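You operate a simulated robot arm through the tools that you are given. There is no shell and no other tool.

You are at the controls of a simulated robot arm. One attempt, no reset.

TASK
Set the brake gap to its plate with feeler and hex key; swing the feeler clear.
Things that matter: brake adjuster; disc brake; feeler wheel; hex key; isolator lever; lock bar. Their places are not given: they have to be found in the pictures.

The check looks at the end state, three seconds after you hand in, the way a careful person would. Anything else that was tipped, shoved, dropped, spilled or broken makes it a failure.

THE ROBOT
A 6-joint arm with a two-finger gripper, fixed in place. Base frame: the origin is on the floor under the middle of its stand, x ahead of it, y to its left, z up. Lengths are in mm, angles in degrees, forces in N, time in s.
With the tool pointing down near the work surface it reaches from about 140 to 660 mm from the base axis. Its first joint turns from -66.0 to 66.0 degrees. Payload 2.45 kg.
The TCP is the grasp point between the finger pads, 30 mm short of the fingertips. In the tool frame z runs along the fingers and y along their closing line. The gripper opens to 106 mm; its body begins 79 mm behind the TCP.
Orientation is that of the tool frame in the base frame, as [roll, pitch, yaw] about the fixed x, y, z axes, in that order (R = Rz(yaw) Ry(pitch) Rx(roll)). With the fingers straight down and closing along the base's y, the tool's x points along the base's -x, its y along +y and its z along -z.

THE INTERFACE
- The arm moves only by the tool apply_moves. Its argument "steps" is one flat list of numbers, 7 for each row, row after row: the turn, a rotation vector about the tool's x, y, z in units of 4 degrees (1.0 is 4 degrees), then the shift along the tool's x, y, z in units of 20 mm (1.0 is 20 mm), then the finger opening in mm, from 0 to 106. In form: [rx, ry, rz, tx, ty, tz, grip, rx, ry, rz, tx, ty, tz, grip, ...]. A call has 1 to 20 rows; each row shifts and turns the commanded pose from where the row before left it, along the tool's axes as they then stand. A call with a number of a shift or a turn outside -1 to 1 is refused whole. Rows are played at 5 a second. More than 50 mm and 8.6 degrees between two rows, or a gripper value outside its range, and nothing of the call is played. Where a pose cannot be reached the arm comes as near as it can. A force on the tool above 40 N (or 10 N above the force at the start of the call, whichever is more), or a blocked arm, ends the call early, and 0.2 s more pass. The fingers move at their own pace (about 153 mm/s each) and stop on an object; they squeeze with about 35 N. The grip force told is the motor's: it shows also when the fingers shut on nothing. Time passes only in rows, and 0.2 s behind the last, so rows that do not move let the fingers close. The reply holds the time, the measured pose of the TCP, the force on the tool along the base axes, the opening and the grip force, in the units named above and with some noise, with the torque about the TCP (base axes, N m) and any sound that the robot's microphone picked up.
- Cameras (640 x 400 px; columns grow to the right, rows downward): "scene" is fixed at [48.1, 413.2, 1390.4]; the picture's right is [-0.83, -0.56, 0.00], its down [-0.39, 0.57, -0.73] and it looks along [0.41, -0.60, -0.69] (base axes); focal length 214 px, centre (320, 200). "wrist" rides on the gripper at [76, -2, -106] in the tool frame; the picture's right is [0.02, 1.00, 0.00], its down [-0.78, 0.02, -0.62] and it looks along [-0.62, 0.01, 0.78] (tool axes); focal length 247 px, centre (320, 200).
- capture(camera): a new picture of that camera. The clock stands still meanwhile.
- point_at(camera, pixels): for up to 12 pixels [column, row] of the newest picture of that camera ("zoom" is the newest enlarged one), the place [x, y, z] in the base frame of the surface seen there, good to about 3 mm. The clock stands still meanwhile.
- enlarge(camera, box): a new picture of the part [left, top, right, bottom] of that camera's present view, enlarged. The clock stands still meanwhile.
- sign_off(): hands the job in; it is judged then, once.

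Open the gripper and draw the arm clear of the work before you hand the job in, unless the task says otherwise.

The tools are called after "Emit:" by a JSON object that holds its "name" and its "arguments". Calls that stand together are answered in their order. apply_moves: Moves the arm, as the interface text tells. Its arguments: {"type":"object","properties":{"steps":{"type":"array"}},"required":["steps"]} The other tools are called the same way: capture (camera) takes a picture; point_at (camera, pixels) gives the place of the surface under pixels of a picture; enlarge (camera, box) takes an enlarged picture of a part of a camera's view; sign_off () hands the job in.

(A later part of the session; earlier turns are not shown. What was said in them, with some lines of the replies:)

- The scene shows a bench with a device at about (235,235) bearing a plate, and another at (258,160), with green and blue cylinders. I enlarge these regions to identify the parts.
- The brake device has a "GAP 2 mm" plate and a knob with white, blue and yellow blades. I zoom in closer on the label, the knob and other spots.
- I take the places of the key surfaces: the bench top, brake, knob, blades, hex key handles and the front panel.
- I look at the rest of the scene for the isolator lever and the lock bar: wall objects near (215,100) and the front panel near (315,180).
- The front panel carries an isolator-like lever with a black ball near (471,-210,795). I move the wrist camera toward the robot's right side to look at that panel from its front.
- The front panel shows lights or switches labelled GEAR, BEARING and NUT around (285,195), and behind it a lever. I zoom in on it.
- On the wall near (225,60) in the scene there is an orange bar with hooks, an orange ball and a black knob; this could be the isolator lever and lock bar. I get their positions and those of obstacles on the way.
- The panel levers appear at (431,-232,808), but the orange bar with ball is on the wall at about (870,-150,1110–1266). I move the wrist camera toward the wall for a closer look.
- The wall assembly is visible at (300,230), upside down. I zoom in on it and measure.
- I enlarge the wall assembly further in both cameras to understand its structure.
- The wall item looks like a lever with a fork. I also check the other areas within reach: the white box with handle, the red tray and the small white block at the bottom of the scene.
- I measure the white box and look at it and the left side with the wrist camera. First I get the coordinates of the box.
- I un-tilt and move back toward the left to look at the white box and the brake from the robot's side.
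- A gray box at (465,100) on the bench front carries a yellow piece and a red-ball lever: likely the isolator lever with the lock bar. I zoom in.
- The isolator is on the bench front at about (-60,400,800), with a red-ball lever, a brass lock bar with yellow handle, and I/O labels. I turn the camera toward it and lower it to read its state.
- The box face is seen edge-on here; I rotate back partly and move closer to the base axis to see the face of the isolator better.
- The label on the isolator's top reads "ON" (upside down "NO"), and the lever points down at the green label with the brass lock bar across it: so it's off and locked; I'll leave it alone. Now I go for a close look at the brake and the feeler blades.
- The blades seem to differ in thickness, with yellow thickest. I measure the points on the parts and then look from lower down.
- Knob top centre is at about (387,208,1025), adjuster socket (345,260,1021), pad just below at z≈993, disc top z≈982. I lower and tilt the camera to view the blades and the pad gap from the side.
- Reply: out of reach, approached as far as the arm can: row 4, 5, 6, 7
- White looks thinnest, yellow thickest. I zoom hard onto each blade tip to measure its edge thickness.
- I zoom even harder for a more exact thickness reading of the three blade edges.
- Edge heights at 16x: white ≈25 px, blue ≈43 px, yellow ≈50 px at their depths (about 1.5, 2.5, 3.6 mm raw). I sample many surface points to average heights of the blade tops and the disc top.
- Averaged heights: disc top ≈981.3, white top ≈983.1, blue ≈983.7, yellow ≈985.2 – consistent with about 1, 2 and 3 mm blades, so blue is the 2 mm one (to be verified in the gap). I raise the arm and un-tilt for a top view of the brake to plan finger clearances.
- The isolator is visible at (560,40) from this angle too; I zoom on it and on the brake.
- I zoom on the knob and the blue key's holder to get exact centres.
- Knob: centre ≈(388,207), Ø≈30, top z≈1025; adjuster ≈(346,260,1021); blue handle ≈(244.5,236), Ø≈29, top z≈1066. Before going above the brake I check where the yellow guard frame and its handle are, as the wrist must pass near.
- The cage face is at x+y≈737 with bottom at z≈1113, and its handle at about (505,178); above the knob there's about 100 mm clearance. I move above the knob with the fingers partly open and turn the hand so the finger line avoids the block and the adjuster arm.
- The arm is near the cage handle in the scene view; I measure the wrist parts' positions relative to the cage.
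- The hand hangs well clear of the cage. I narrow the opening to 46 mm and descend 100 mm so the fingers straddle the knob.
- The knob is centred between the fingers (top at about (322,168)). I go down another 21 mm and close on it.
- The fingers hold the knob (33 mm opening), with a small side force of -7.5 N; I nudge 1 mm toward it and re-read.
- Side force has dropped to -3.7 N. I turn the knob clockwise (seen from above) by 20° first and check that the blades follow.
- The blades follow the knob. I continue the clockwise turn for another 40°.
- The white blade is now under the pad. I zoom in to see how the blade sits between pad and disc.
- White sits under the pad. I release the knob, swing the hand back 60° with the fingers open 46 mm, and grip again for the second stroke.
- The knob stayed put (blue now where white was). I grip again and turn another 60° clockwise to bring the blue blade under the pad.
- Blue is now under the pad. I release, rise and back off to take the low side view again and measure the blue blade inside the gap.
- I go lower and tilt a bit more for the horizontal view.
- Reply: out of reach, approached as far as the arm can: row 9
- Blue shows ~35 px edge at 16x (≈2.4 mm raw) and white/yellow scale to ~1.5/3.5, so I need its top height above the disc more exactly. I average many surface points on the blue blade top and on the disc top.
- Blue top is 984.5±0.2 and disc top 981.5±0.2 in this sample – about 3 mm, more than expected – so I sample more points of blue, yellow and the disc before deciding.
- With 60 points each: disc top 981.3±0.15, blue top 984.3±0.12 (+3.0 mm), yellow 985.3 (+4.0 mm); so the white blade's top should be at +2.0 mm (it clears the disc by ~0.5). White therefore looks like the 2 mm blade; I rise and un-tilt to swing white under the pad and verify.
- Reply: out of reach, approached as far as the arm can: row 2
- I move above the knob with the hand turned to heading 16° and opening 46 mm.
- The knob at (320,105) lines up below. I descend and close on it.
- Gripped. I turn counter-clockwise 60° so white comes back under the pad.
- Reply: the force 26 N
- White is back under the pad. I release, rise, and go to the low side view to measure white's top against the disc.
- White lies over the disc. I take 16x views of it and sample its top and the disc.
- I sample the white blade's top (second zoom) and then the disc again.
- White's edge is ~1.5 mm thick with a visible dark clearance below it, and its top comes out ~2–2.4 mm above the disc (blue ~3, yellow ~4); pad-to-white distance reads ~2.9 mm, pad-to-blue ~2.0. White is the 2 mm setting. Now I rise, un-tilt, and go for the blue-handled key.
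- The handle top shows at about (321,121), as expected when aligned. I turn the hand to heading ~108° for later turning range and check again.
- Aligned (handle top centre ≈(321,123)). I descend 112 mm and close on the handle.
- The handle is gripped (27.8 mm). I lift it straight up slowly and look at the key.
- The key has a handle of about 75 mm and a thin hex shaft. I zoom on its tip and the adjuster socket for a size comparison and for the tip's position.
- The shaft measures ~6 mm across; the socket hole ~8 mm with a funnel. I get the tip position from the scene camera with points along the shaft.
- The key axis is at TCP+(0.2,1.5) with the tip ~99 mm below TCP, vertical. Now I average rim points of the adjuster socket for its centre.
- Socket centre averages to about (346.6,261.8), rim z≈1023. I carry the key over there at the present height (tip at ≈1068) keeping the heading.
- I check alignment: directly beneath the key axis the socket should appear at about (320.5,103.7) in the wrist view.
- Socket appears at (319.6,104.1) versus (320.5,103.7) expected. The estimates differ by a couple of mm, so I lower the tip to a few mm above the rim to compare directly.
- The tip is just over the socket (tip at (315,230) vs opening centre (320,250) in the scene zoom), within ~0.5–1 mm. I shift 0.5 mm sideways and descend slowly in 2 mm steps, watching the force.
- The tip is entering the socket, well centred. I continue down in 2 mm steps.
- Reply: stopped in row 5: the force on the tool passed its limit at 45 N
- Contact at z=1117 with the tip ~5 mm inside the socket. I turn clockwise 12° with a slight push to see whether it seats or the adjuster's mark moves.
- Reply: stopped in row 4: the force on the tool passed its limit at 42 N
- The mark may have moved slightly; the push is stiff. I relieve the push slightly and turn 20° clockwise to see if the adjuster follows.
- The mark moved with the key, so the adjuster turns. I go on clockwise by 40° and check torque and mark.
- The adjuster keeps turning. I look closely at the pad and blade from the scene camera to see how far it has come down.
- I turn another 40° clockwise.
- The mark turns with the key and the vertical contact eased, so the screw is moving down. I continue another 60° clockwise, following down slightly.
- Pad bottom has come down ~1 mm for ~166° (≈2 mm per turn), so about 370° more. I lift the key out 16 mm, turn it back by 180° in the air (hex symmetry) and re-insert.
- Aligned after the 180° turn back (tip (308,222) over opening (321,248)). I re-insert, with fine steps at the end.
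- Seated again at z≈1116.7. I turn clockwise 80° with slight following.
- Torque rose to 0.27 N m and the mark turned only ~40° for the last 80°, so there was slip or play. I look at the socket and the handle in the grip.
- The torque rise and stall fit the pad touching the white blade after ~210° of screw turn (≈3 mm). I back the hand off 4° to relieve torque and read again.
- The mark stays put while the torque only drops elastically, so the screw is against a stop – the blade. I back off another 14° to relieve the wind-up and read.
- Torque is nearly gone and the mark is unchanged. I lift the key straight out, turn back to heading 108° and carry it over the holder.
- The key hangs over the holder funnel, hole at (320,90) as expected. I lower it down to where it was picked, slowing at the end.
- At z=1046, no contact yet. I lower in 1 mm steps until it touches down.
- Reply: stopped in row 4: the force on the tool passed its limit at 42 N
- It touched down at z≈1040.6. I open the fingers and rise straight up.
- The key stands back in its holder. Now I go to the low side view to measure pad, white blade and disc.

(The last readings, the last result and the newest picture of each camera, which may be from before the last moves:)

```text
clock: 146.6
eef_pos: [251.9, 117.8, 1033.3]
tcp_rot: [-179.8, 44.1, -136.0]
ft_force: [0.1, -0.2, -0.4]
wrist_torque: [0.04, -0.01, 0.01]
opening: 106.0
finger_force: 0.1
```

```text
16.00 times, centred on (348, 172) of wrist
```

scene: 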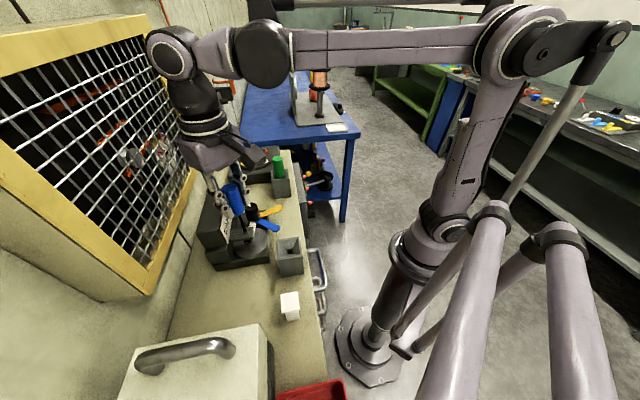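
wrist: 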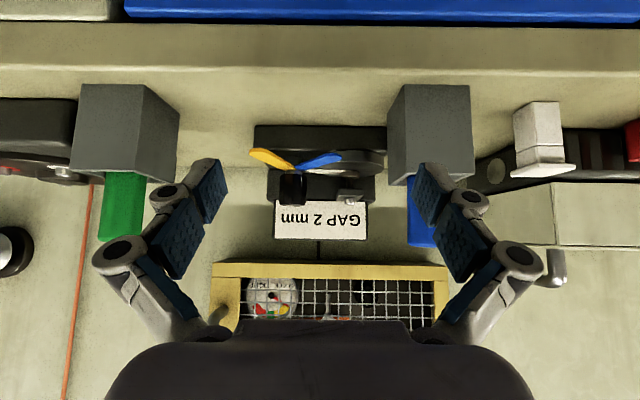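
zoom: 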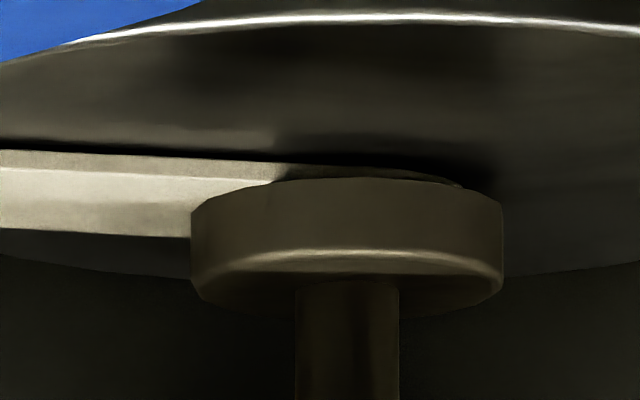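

The pad bottom now meets the white blade's top edge (pad edge y≈179, blade edge y≈182 at 16x). I sample pad-front and disc points to compute the actual gap by comparing rows at the same depth.

Emit:
{"name": "point_at", "arguments": {"camera": "zoom", "pixels": [[310, 195], [325, 195], [340, 195], [355, 195], [370, 195], [385, 195], [310, 215], [325, 215], [340, 215], [355, 215], [370, 215], [385, 215]]}}

Emit:
{"name": "point_at", "arguments": {"camera": "zoom", "pixels": [[310, 205], [325, 205], [340, 205], [355, 205], [370, 205], [385, 205], [310, 230], [325, 230], [340, 230], [355, 230], [370, 230], [385, 230]]}}

Emit:
{"name": "enlarge", "arguments": {"camera": "wrist", "box": [344, 160, 384, 185]}}

Emit:
{"name": "point_at", "arguments": {"camera": "zoom", "pixels": [[280, 120], [320, 120], [360, 120], [400, 120], [440, 120], [480, 120], [300, 120], [340, 120], [380, 120], [420, 120], [460, 120], [500, 120]]}}

Emit:
{"name": "point_at", "arguments": {"camera": "zoom", "pixels": [[280, 160], [320, 160], [360, 160], [400, 160], [440, 160], [480, 160], [300, 160], [340, 160], [380, 160], [420, 160], [460, 160], [500, 160]]}}

Emit:
{"name": "point_at", "arguments": {"camera": "zoom", "pixels": [[280, 200], [320, 200], [360, 200], [400, 200], [440, 200], [480, 200], [300, 200], [340, 200], [380, 200], [420, 200], [460, 200], [500, 200]]}}

```text
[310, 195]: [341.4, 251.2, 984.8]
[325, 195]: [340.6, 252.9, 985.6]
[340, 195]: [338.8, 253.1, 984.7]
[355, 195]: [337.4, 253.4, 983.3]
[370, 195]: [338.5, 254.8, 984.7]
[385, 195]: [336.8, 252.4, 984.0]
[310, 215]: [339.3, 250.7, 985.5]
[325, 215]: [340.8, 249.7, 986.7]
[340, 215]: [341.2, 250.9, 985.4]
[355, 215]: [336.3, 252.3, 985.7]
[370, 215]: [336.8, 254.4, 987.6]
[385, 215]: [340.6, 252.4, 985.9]
```

```text
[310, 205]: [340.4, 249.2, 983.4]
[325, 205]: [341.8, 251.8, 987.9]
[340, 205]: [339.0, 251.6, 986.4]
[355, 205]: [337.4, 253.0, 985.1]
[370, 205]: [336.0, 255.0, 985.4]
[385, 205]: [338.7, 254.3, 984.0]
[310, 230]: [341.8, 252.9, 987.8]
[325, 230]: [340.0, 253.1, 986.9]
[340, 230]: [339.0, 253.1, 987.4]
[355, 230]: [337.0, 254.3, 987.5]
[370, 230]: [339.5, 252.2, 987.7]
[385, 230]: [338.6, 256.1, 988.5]
```

```text
16.00 times, centred on (364, 172) of wrist
```

zoom: 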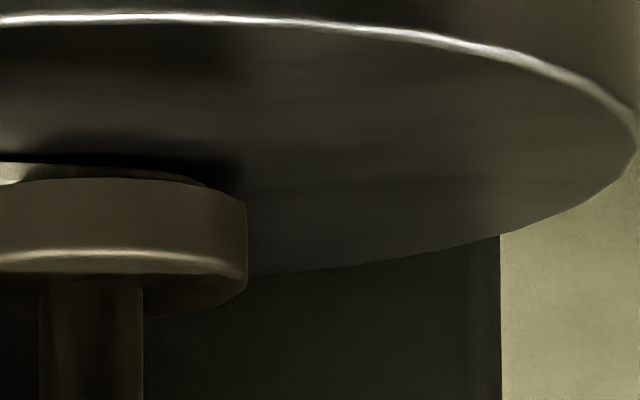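

```text
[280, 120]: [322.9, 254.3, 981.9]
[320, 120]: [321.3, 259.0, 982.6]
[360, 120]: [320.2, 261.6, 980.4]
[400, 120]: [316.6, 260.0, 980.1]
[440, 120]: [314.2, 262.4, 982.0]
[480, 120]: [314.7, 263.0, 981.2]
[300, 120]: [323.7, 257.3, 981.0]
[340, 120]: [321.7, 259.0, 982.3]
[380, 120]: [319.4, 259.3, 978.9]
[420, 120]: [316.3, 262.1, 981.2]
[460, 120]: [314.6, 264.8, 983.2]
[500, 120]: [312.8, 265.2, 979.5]
```

```text
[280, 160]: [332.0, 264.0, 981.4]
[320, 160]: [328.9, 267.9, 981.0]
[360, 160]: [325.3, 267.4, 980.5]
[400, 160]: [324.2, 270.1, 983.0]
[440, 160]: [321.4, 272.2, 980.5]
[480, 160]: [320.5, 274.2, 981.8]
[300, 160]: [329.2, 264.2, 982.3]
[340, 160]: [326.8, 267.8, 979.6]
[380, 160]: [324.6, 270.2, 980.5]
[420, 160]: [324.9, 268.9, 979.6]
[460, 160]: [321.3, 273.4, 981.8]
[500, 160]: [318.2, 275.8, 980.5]
```

```text
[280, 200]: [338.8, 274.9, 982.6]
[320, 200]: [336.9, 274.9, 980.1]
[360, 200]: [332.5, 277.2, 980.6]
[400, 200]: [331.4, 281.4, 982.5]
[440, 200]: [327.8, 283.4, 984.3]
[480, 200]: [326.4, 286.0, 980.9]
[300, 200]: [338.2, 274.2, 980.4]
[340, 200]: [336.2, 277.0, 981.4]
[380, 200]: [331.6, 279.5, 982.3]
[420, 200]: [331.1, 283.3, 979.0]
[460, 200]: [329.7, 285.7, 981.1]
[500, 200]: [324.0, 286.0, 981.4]
```

Computed gap: disc row at the pad's depth is y≈154, pad edge y≈179 → 24.7 px /13.2 px/mm ≈ 1.9 mm, matching the 2 mm plate. Now I rise, un-tilt and go above the knob to swing the feeler clear.

Emit:
{"name": "apply_moves", "arguments": {"steps": [0, 0, 0, -0.69, 0, -0.72, 106, 0, 0, 0, -0.69, 0, -0.72, 106, 0, 0, 0, -0.69, 0, -0.72, 106, 0, 0, 0, -0.69, 0, -0.72, 106, 0, 0, 0, -0.69, 0, -0.72, 106, 0, 1, 0, 0, 0, 0, 106, 0, 1, 0, 0, 0, 0, 106, 0, 1, 0, 0, 0, 0, 106, 0, 1, 0, 0, 0, 0, 106, 0, 1, 0, 0, 0, 0, 106, 0, 1, 0, 0, 0, 0, 106, 0, 1, 0, 0, 0, 0, 106, 0, 1, 0, 0, 0, 0, 106, 0, 1, 0, 0, 0, 0, 106, 0, 1, 0, 0, 0, 0, 106, 0, 1, 0, 0, 0, 0, 106]}}

```text
clock: 150.0
eef_pos: [250.5, 117.3, 1132.4]
tcp_rot: [-179.9, 0.0, -136.1]
ft_force: [0.3, 1.1, 0.0]
wrist_torque: [-0.01, -0.01, -0.01]
opening: 105.9
finger_force: 0.1
```

Emit:
{"name": "apply_moves", "arguments": {"steps": [0, 0, 0, -0.891, -0.174, 0, 46, 0, 0, 0, -0.891, -0.174, 0, 46, 0, 0, 0, -0.891, -0.174, 0, 46, 0, 0, 0, -0.891, -0.174, 0, 46, 0, 0, 0, -0.891, -0.174, 0, 46, 0, 0, 0, -0.891, -0.174, 0, 46, 0, 0, 0, -0.891, -0.174, 0, 46, 0, 0, 0, -0.891, -0.174, 0, 46, 0, 0, 0, -0.891, -0.174, 0, 46, 0, 0, 1, 0, 0, 0, 46, 0, 0, 1, 0, 0, 0, 46, 0, 0, 1, 0, 0, 0, 46, 0, 0, 1, 0, 0, 0, 46, 0, 0, 1, 0, 0, 0, 46, 0, 0, 1, 0, 0, 0, 46, 0, 0, 1, 0, 0, 0, 46]}}

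Emit:
{"name": "capture", "arguments": {"camera": "wrist"}}

```text
clock: 153.4
eef_pos: [389.2, 206.6, 1133.3]
tcp_rot: [180.0, 0.2, -164.1]
ft_force: [-0.3, 1.1, -1.1]
wrist_torque: [-0.02, -0.03, -0.02]
opening: 46.2
finger_force: 0.2
```

```text
taken
```

wrist: 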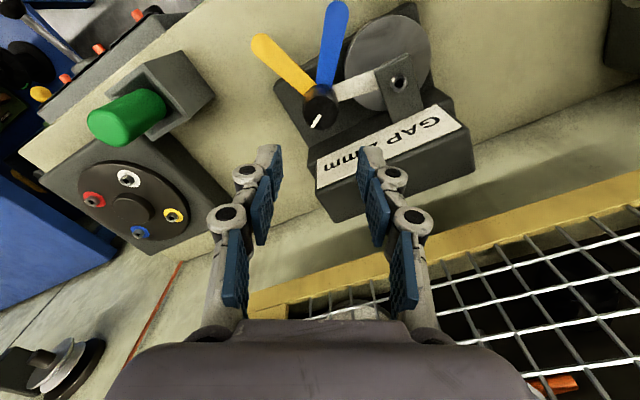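

The knob is centred at (320,105). I descend and grip it.

Emit:
{"name": "apply_moves", "arguments": {"steps": [0, 0, 0, 0, 0, 1, 46, 0, 0, 0, 0, 0, 1, 46, 0, 0, 0, 0, 0, 1, 46, 0, 0, 0, 0, 0, 1, 46, 0, 0, 0, 0, 0, 1, 46, 0, 0, 0, 0, 0, 0.46, 46, 0, 0, 0, 0, 0, 0, 25, 0, 0, 0, 0, 0, 0, 25, 0, 0, 0, 0, 0, 0, 25]}}

```text
clock: 155.4
eef_pos: [388.7, 206.9, 1024.8]
tcp_rot: [179.9, 0.1, -164.0]
ft_force: [-1.3, 5.4, 1.1]
wrist_torque: [0.25, 0.09, -0.03]
opening: 32.9
finger_force: 44.7
```

Gripped (32.9 mm). I turn counter-clockwise 20° first and check the torque and blades.

Emit:
{"name": "apply_moves", "arguments": {"steps": [0, 0, -1, 0, 0, 0, 25, 0, 0, -1, 0, 0, 0, 25, 0, 0, -1, 0, 0, 0, 25, 0, 0, -1, 0, 0, 0, 25, 0, 0, -1, 0, 0, 0, 25]}}

Emit:
{"name": "capture", "arguments": {"camera": "wrist"}}

Emit:
{"name": "enlarge", "arguments": {"camera": "scene", "box": [220, 190, 310, 270]}}

```text
clock: 156.6
eef_pos: [389.4, 207.4, 1023.8]
tcp_rot: [-180.0, 0.0, -144.0]
ft_force: [-2.4, 13.0, 9.1]
wrist_torque: [0.04, 0.45, -0.05]
opening: 33.2
finger_force: 45.0
```

```text
taken
```

wrist: 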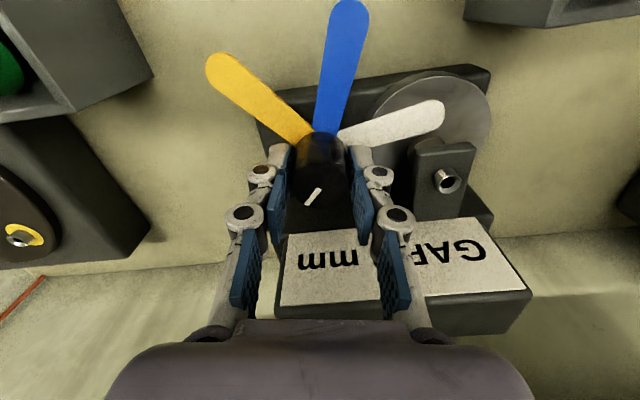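

```text
5.00 times, centred on (265, 230) of scene
```

zoom: 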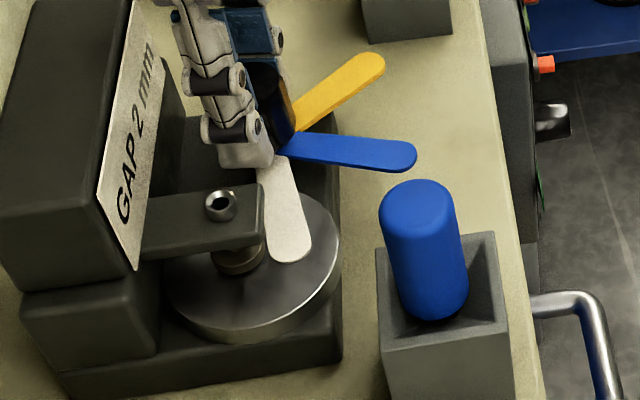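

White is coming out from under the pad. I turn 40° more to bring the wheel back to its original clear position.

Emit:
{"name": "apply_moves", "arguments": {"steps": [0, 0, -1, 0, 0, 0, 25, 0, 0, -1, 0, 0, 0, 25, 0, 0, -1, 0, 0, 0, 25, 0, 0, -1, 0, 0, 0, 25, 0, 0, -1, 0, 0, 0, 25, 0, 0, -1, 0, 0, 0, 25, 0, 0, -1, 0, 0, 0, 25, 0, 0, -1, 0, 0, 0, 25, 0, 0, -1, 0, 0, 0, 25, 0, 0, -1, 0, 0, 0, 25]}}

Emit:
{"name": "capture", "arguments": {"camera": "wrist"}}

Emit:
{"name": "enlarge", "arguments": {"camera": "scene", "box": [220, 190, 310, 270]}}

```text
clock: 158.8
eef_pos: [387.2, 208.3, 1024.9]
tcp_rot: [180.0, 0.3, -103.9]
ft_force: [-9.0, 19.3, 23.0]
wrist_torque: [-0.1, 0.4, -0.01]
opening: 32.9
finger_force: 44.9
```

```text
taken
```

wrist: 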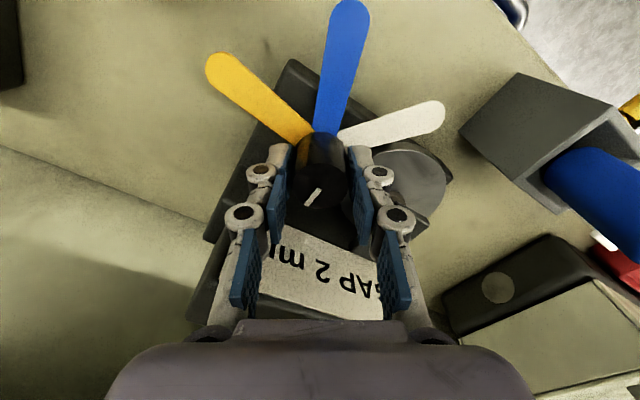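

```text
5.00 times, centred on (265, 230) of scene
```

zoom: 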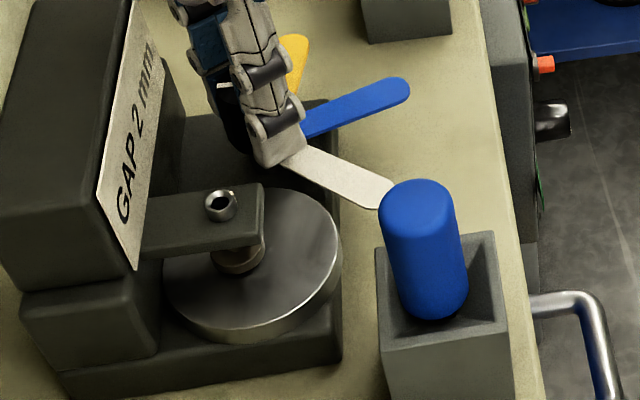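

The feeler is back at its original clear position. I release and rise, then re-check the gap from the low side view.

Emit:
{"name": "apply_moves", "arguments": {"steps": [0, 0, 0, 0, 0, 0, 40, 0, 0, 0, 0, 0, 0, 46, 0, 0, 0, 0, 0, -1, 46, 0, 0, 0, 0, 0, -1, 46, 0, 0, 0, 0, 0, -1, 46, 0, 0, 0, 0, 0, -1, 46, 0, 0, 0, 0, 0, -1, 46, 0, 0, 0, 0.7325, 0.69, 0, 46, 0, 0, 0, 0.7325, 0.69, 0, 80, 0, 0, 0, 0.7325, 0.69, 0, 106, 0, 0, 0, 0.7325, 0.69, 0, 106, 0, 0, 0, 0.7325, 0.69, 0, 106, 0, 0, 0, 0.7325, 0.69, 0, 106, 0, 0, 0, 0.7325, 0.69, 0, 106, 0, 0, 0, 0.7325, 0.69, 0, 106]}}

Emit:
{"name": "apply_moves", "arguments": {"steps": [0, 0, 1, 0, 0, 0, 106, 0, 0, 1, 0, 0, 0, 106, 0, 0, 1, 0, 0, 0, 106, 0, 0, 1, 0, 0, 0, 106, 0, 0, 1, 0, 0, 0, 106, 0, 0, 1, 0, 0, 0, 106, 0, 0, 1, 0, 0, 0, 106, 0, 0, 1, 0, 0, 0, 106, 0, -1, 0, 0, 0, 0, 106, 0, -1, 0, 0, 0, 0, 106, 0, -1, 0, 0, 0, 0, 106, 0, -1, 0, 0, 0, 0, 106, 0, -1, 0, 0, 0, 0, 106, 0, -1, 0, 0, 0, 0, 106, 0, -1, 0, 0, 0, 0, 106, 0, -1, 0, 0, 0, 0, 106]}}

Emit:
{"name": "apply_moves", "arguments": {"steps": [0, 0, 0, 0.477, 0, 0.763, 106, 0, 0, 0, 0.477, 0, 0.763, 106, 0, 0, 0, 0.477, 0, 0.763, 106, 0, 0, 0, 0.477, 0, 0.763, 106, 0, 0, 0, 0.477, 0, 0.763, 106, 0, -1, 0, 0, 0, 0, 106, 0, -1, 0, 0, 0, 0, 106, 0, -1, 0, 0, 0, 0, 106]}}

Emit:
{"name": "capture", "arguments": {"camera": "wrist"}}

Emit:
{"name": "enlarge", "arguments": {"camera": "wrist", "box": [270, 130, 400, 205]}}

Emit:
{"name": "enlarge", "arguments": {"camera": "wrist", "box": [334, 160, 374, 185]}}

```text
clock: 162.0
eef_pos: [253.4, 118.3, 1123.4]
tcp_rot: [180.0, 0.1, -104.0]
ft_force: [-0.6, 0.1, 0.4]
wrist_torque: [0.03, -0.02, -0.04]
opening: 105.9
finger_force: 0.0
```

```text
clock: 165.4
eef_pos: [253.7, 120.1, 1123.2]
tcp_rot: [-179.9, 32.3, -136.0]
ft_force: [0.1, -0.3, -0.4]
wrist_torque: [-0.01, 0.0, -0.01]
opening: 105.8
finger_force: 0.1
```

```text
clock: 167.2
eef_pos: [253.0, 119.8, 1033.9]
tcp_rot: [-179.9, 44.3, -135.9]
ft_force: [0.1, 0.4, -0.2]
wrist_torque: [0.02, 0.0, 0.0]
opening: 106.0
finger_force: 0.0
```

```text
taken
```

wrist: 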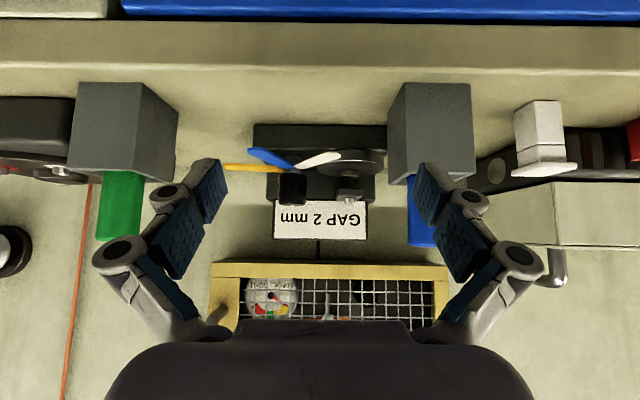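

```text
4.92 times, centred on (335, 168) of wrist
```

zoom: 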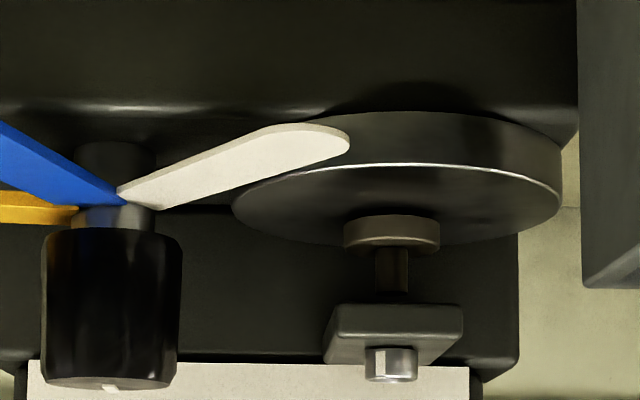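

```text
16.00 times, centred on (354, 172) of wrist
```

zoom: 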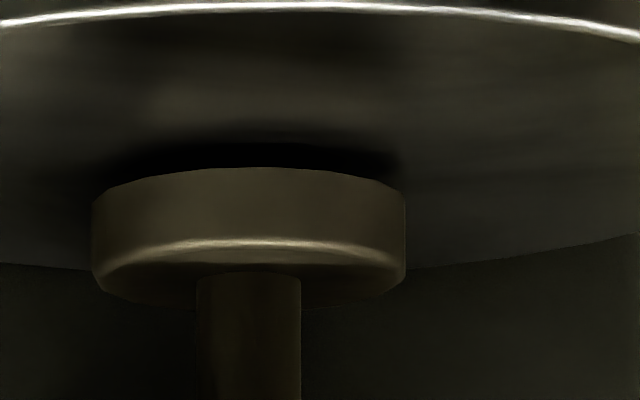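

The gap is open and free of blades. I re-measure: pad front points, and disc points on both sides near the same row.

Emit:
{"name": "point_at", "arguments": {"camera": "zoom", "pixels": [[215, 185], [228, 185], [241, 185], [254, 185], [267, 185], [280, 185], [215, 200], [228, 200], [241, 200], [254, 200], [267, 200], [280, 200]]}}

Emit:
{"name": "point_at", "arguments": {"camera": "zoom", "pixels": [[215, 215], [228, 215], [241, 215], [254, 215], [267, 215], [280, 215], [215, 228], [228, 228], [241, 228], [254, 228], [267, 228], [280, 228]]}}

Emit:
{"name": "point_at", "arguments": {"camera": "zoom", "pixels": [[218, 192], [231, 192], [244, 192], [257, 192], [270, 192], [283, 192], [222, 208], [235, 208], [248, 208], [261, 208], [274, 208], [287, 208]]}}

Emit:
{"name": "point_at", "arguments": {"camera": "zoom", "pixels": [[10, 140], [25, 140], [40, 140], [55, 140], [70, 140], [20, 140], [420, 140], [450, 140], [480, 140], [510, 140], [540, 140], [570, 140]]}}

Emit:
{"name": "point_at", "arguments": {"camera": "zoom", "pixels": [[15, 140], [30, 140], [45, 140], [60, 140], [75, 140], [80, 140], [435, 140], [465, 140], [495, 140], [525, 140], [555, 140], [585, 140]]}}

Emit:
{"name": "point_at", "arguments": {"camera": "zoom", "pixels": [[12, 150], [27, 150], [42, 150], [57, 150], [72, 150], [85, 150], [425, 150], [455, 150], [485, 150], [515, 150], [545, 150], [575, 150]]}}

Emit:
{"name": "point_at", "arguments": {"camera": "zoom", "pixels": [[12, 130], [27, 130], [42, 130], [57, 130], [72, 130], [85, 130], [425, 130], [455, 130], [485, 130], [515, 130], [545, 130], [575, 130]]}}

```text
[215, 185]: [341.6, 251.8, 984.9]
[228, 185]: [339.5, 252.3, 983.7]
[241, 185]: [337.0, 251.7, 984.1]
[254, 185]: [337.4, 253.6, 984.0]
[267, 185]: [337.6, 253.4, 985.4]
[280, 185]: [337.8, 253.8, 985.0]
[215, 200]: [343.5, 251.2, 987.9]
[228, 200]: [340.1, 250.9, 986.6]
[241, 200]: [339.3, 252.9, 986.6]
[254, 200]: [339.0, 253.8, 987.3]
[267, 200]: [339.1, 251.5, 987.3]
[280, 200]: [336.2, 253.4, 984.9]
```

```text
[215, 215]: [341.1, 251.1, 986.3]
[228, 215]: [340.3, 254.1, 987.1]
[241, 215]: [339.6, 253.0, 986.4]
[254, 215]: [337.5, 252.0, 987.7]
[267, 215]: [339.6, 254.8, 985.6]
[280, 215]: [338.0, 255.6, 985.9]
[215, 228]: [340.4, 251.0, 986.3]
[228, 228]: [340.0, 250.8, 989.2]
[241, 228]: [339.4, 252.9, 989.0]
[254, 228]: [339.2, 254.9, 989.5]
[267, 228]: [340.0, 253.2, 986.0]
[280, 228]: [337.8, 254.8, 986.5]
```

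```text
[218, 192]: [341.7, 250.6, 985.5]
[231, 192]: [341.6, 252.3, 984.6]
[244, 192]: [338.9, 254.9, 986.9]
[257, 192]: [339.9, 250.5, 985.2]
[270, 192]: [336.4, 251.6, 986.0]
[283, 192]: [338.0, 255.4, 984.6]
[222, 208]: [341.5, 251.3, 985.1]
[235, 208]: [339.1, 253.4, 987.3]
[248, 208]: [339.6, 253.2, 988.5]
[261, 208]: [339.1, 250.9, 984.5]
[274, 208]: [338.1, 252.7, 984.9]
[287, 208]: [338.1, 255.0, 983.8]
```

```text
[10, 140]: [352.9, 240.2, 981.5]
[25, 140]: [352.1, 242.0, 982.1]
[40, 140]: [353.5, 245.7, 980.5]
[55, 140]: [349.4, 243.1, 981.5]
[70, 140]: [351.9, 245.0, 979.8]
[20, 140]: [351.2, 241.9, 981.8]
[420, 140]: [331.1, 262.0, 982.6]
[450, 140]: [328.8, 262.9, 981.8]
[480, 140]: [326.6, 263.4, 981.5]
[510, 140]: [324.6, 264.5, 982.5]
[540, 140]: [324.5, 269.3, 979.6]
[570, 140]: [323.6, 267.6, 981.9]
```

```text
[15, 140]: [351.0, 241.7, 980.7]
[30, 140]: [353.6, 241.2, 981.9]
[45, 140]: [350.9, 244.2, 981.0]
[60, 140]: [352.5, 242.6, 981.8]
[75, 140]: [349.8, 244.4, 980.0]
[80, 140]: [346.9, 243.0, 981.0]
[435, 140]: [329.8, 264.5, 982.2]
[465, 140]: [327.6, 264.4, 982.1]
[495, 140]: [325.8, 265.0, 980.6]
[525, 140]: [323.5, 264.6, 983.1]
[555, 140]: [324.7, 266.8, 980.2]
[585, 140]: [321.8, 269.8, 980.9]
```

```text
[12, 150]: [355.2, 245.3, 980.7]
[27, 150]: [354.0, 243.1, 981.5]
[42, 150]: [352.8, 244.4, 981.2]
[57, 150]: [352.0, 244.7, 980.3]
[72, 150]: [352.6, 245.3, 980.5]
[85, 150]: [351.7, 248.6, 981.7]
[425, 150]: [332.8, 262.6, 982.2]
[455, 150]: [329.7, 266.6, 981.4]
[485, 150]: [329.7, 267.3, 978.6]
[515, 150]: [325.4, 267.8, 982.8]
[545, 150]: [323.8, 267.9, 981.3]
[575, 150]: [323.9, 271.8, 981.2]
```

```text
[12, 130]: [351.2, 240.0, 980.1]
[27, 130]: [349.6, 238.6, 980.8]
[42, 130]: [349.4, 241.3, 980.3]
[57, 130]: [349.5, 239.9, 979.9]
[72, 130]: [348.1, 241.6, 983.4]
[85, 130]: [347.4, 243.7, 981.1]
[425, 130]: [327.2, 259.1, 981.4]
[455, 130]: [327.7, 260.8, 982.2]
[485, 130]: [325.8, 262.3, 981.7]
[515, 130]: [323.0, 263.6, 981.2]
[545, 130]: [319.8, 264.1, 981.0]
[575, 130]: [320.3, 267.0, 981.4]
```

The two measurements average ≈2.05 mm (1.87 and 2.22), matching the 2 mm plate with the feeler clear. I now withdraw: rise, un-tilt, and go back up near the start pose with the gripper open.

Emit:
{"name": "apply_moves", "arguments": {"steps": [0, 0, 0, -0.69, 0, -0.72, 106, 0, 0, 0, -0.69, 0, -0.72, 106, 0, 0, 0, -0.69, 0, -0.72, 106, 0, 0, 0, -0.69, 0, -0.72, 106, 0, 0, 0, -0.69, 0, -0.72, 106, 0, 0, 0, -0.69, 0, -0.72, 106, 0, 1, 0, 0, 0, 0, 106, 0, 1, 0, 0, 0, 0, 106, 0, 1, 0, 0, 0, 0, 106, 0, 1, 0, 0, 0, 0, 106, 0, 1, 0, 0, 0, 0, 106, 0, 1, 0, 0, 0, 0, 106, 0, 1, 0, 0, 0, 0, 106, 0, 1, 0, 0, 0, 0, 106, 0, 1, 0, 0, 0, 0, 106, 0, 1, 0, 0, 0, 0, 106, 0, 1, 0, 0, 0, 0, 106]}}

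Emit:
{"name": "apply_moves", "arguments": {"steps": [0, 0, 0, 0, 0, -1, 106, 0, 0, 0, 0, 0, -1, 106, 0, 0, 0, 0, 0, -1, 106, 0, 0, 0, 0, 0, -1, 106, 0, 0, 0, 0, 0, -1, 106, 0, 0, 0, 0, 0, -1, 106, 0, 0, 0, 0, 0, -1, 106]}}

Emit:
{"name": "capture", "arguments": {"camera": "scene"}}

Emit:
{"name": "capture", "arguments": {"camera": "wrist"}}

Emit:
{"name": "enlarge", "arguments": {"camera": "scene", "box": [200, 170, 330, 320]}}

```text
clock: 170.8
eef_pos: [253.2, 120.2, 1153.8]
tcp_rot: [-179.9, 0.0, -136.1]
ft_force: [0.9, 0.1, -0.5]
wrist_torque: [0.0, 0.0, -0.03]
opening: 106.2
finger_force: 0.1
```

```text
clock: 172.4
eef_pos: [252.9, 120.1, 1293.3]
tcp_rot: [-179.9, 0.1, -136.1]
ft_force: [0.4, -0.3, 0.0]
wrist_torque: [-0.05, -0.01, -0.03]
opening: 106.0
finger_force: 0.0
```

```text
taken
```

scene: 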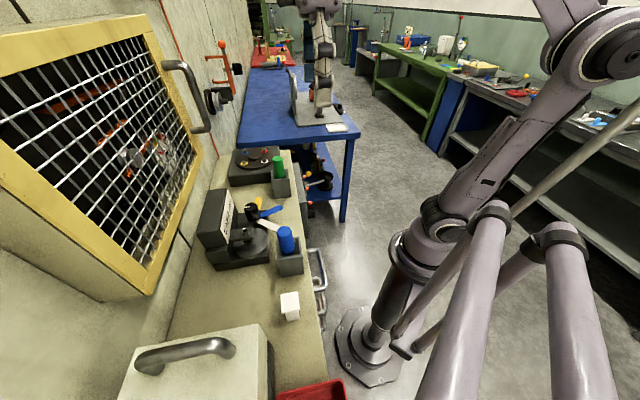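

```text
taken
```

wrist: 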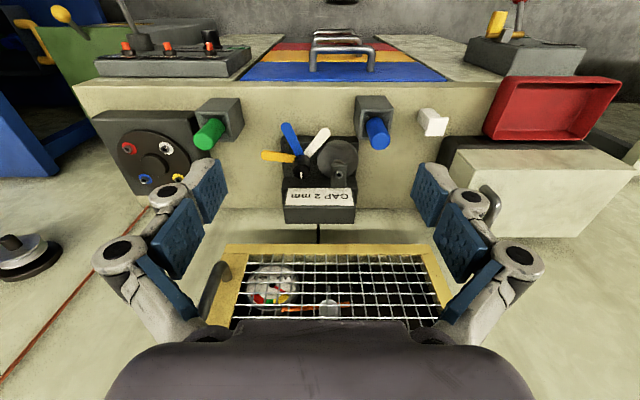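

```text
2.67 times, centred on (265, 245) of scene
```

zoom: 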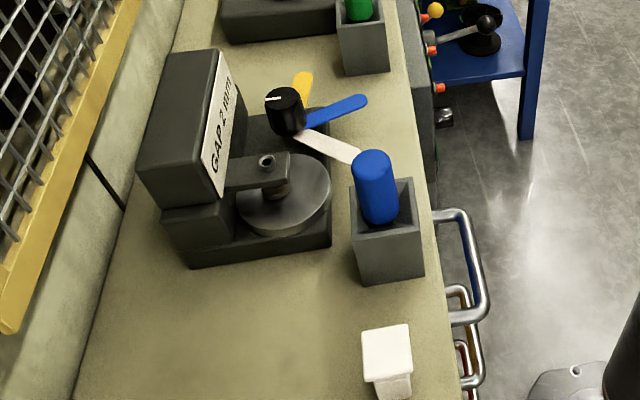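

I compare the key's stance in the holder with the starting view, and check the isolator once more.

Emit:
{"name": "enlarge", "arguments": {"camera": "scene", "box": [220, 190, 310, 280]}}

Emit:
{"name": "enlarge", "arguments": {"camera": "wrist", "box": [340, 80, 420, 160]}}

Emit:
{"name": "enlarge", "arguments": {"camera": "wrist", "box": [450, 0, 600, 90]}}

```text
4.44 times, centred on (265, 235) of scene
```

zoom: 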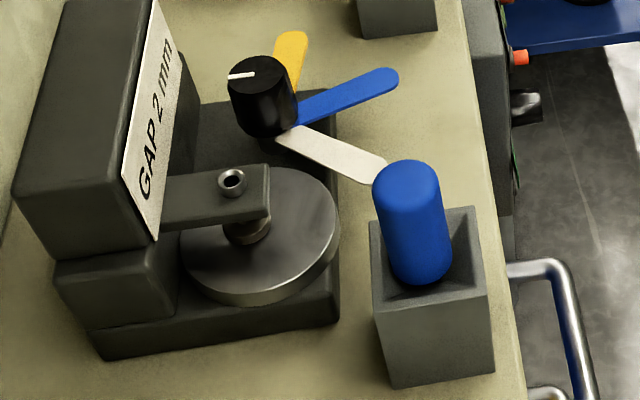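

```text
5.00 times, centred on (380, 120) of wrist
```

zoom: 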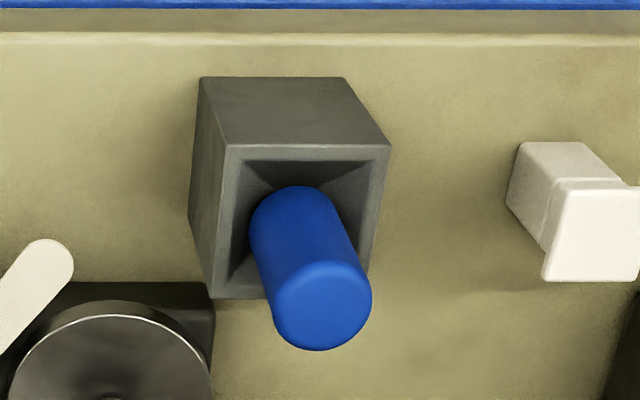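

```text
4.27 times, centred on (525, 45) of wrist
```

zoom: 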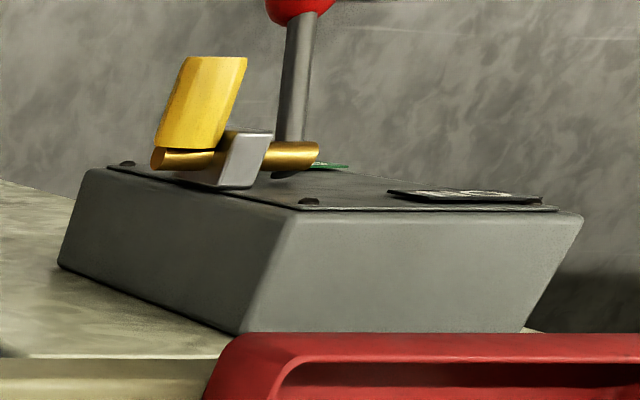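

The feeler is clear, the key is back in its holder, the isolator is still locked off, and the arm is clear with the gripper open. I hand the job in.

Emit:
{"name": "sign_off", "arguments": {}}

```text
The job is handed in.
```

I set the brake gap to about 2 mm, matching the "GAP 2 mm" plate, swung the feeler clear, and handed the job in. Two camera measurements of the gap gave 1.87 mm and 2.22 mm, so treat the gap as roughly 2.05 mm, give or take about 0.15 mm.

- **Feeler:** The blades have no markings, so I picked by height above the disc. White came out nearest 2 mm, blue about 3 mm and yellow about 4 mm. I swung white under the pad, set the gap against it, then turned the wheel back to its original clear position.
- **Adjuster:** I turned it clockwise with the blue-handled hex key, about 210° in total. It then stopped, with the torque rising, as the pad came down on the white blade.
- **Hex key:** The key is back in its holder. It leans very slightly compared with the start.
- **Isolator:** I did not touch it. The lever was already in the off position with the lock bar across it, and a final look showed it unchanged.
- **Arm:** It finished clear of the bench with the gripper open. I saw nothing else moved in the final pictures.
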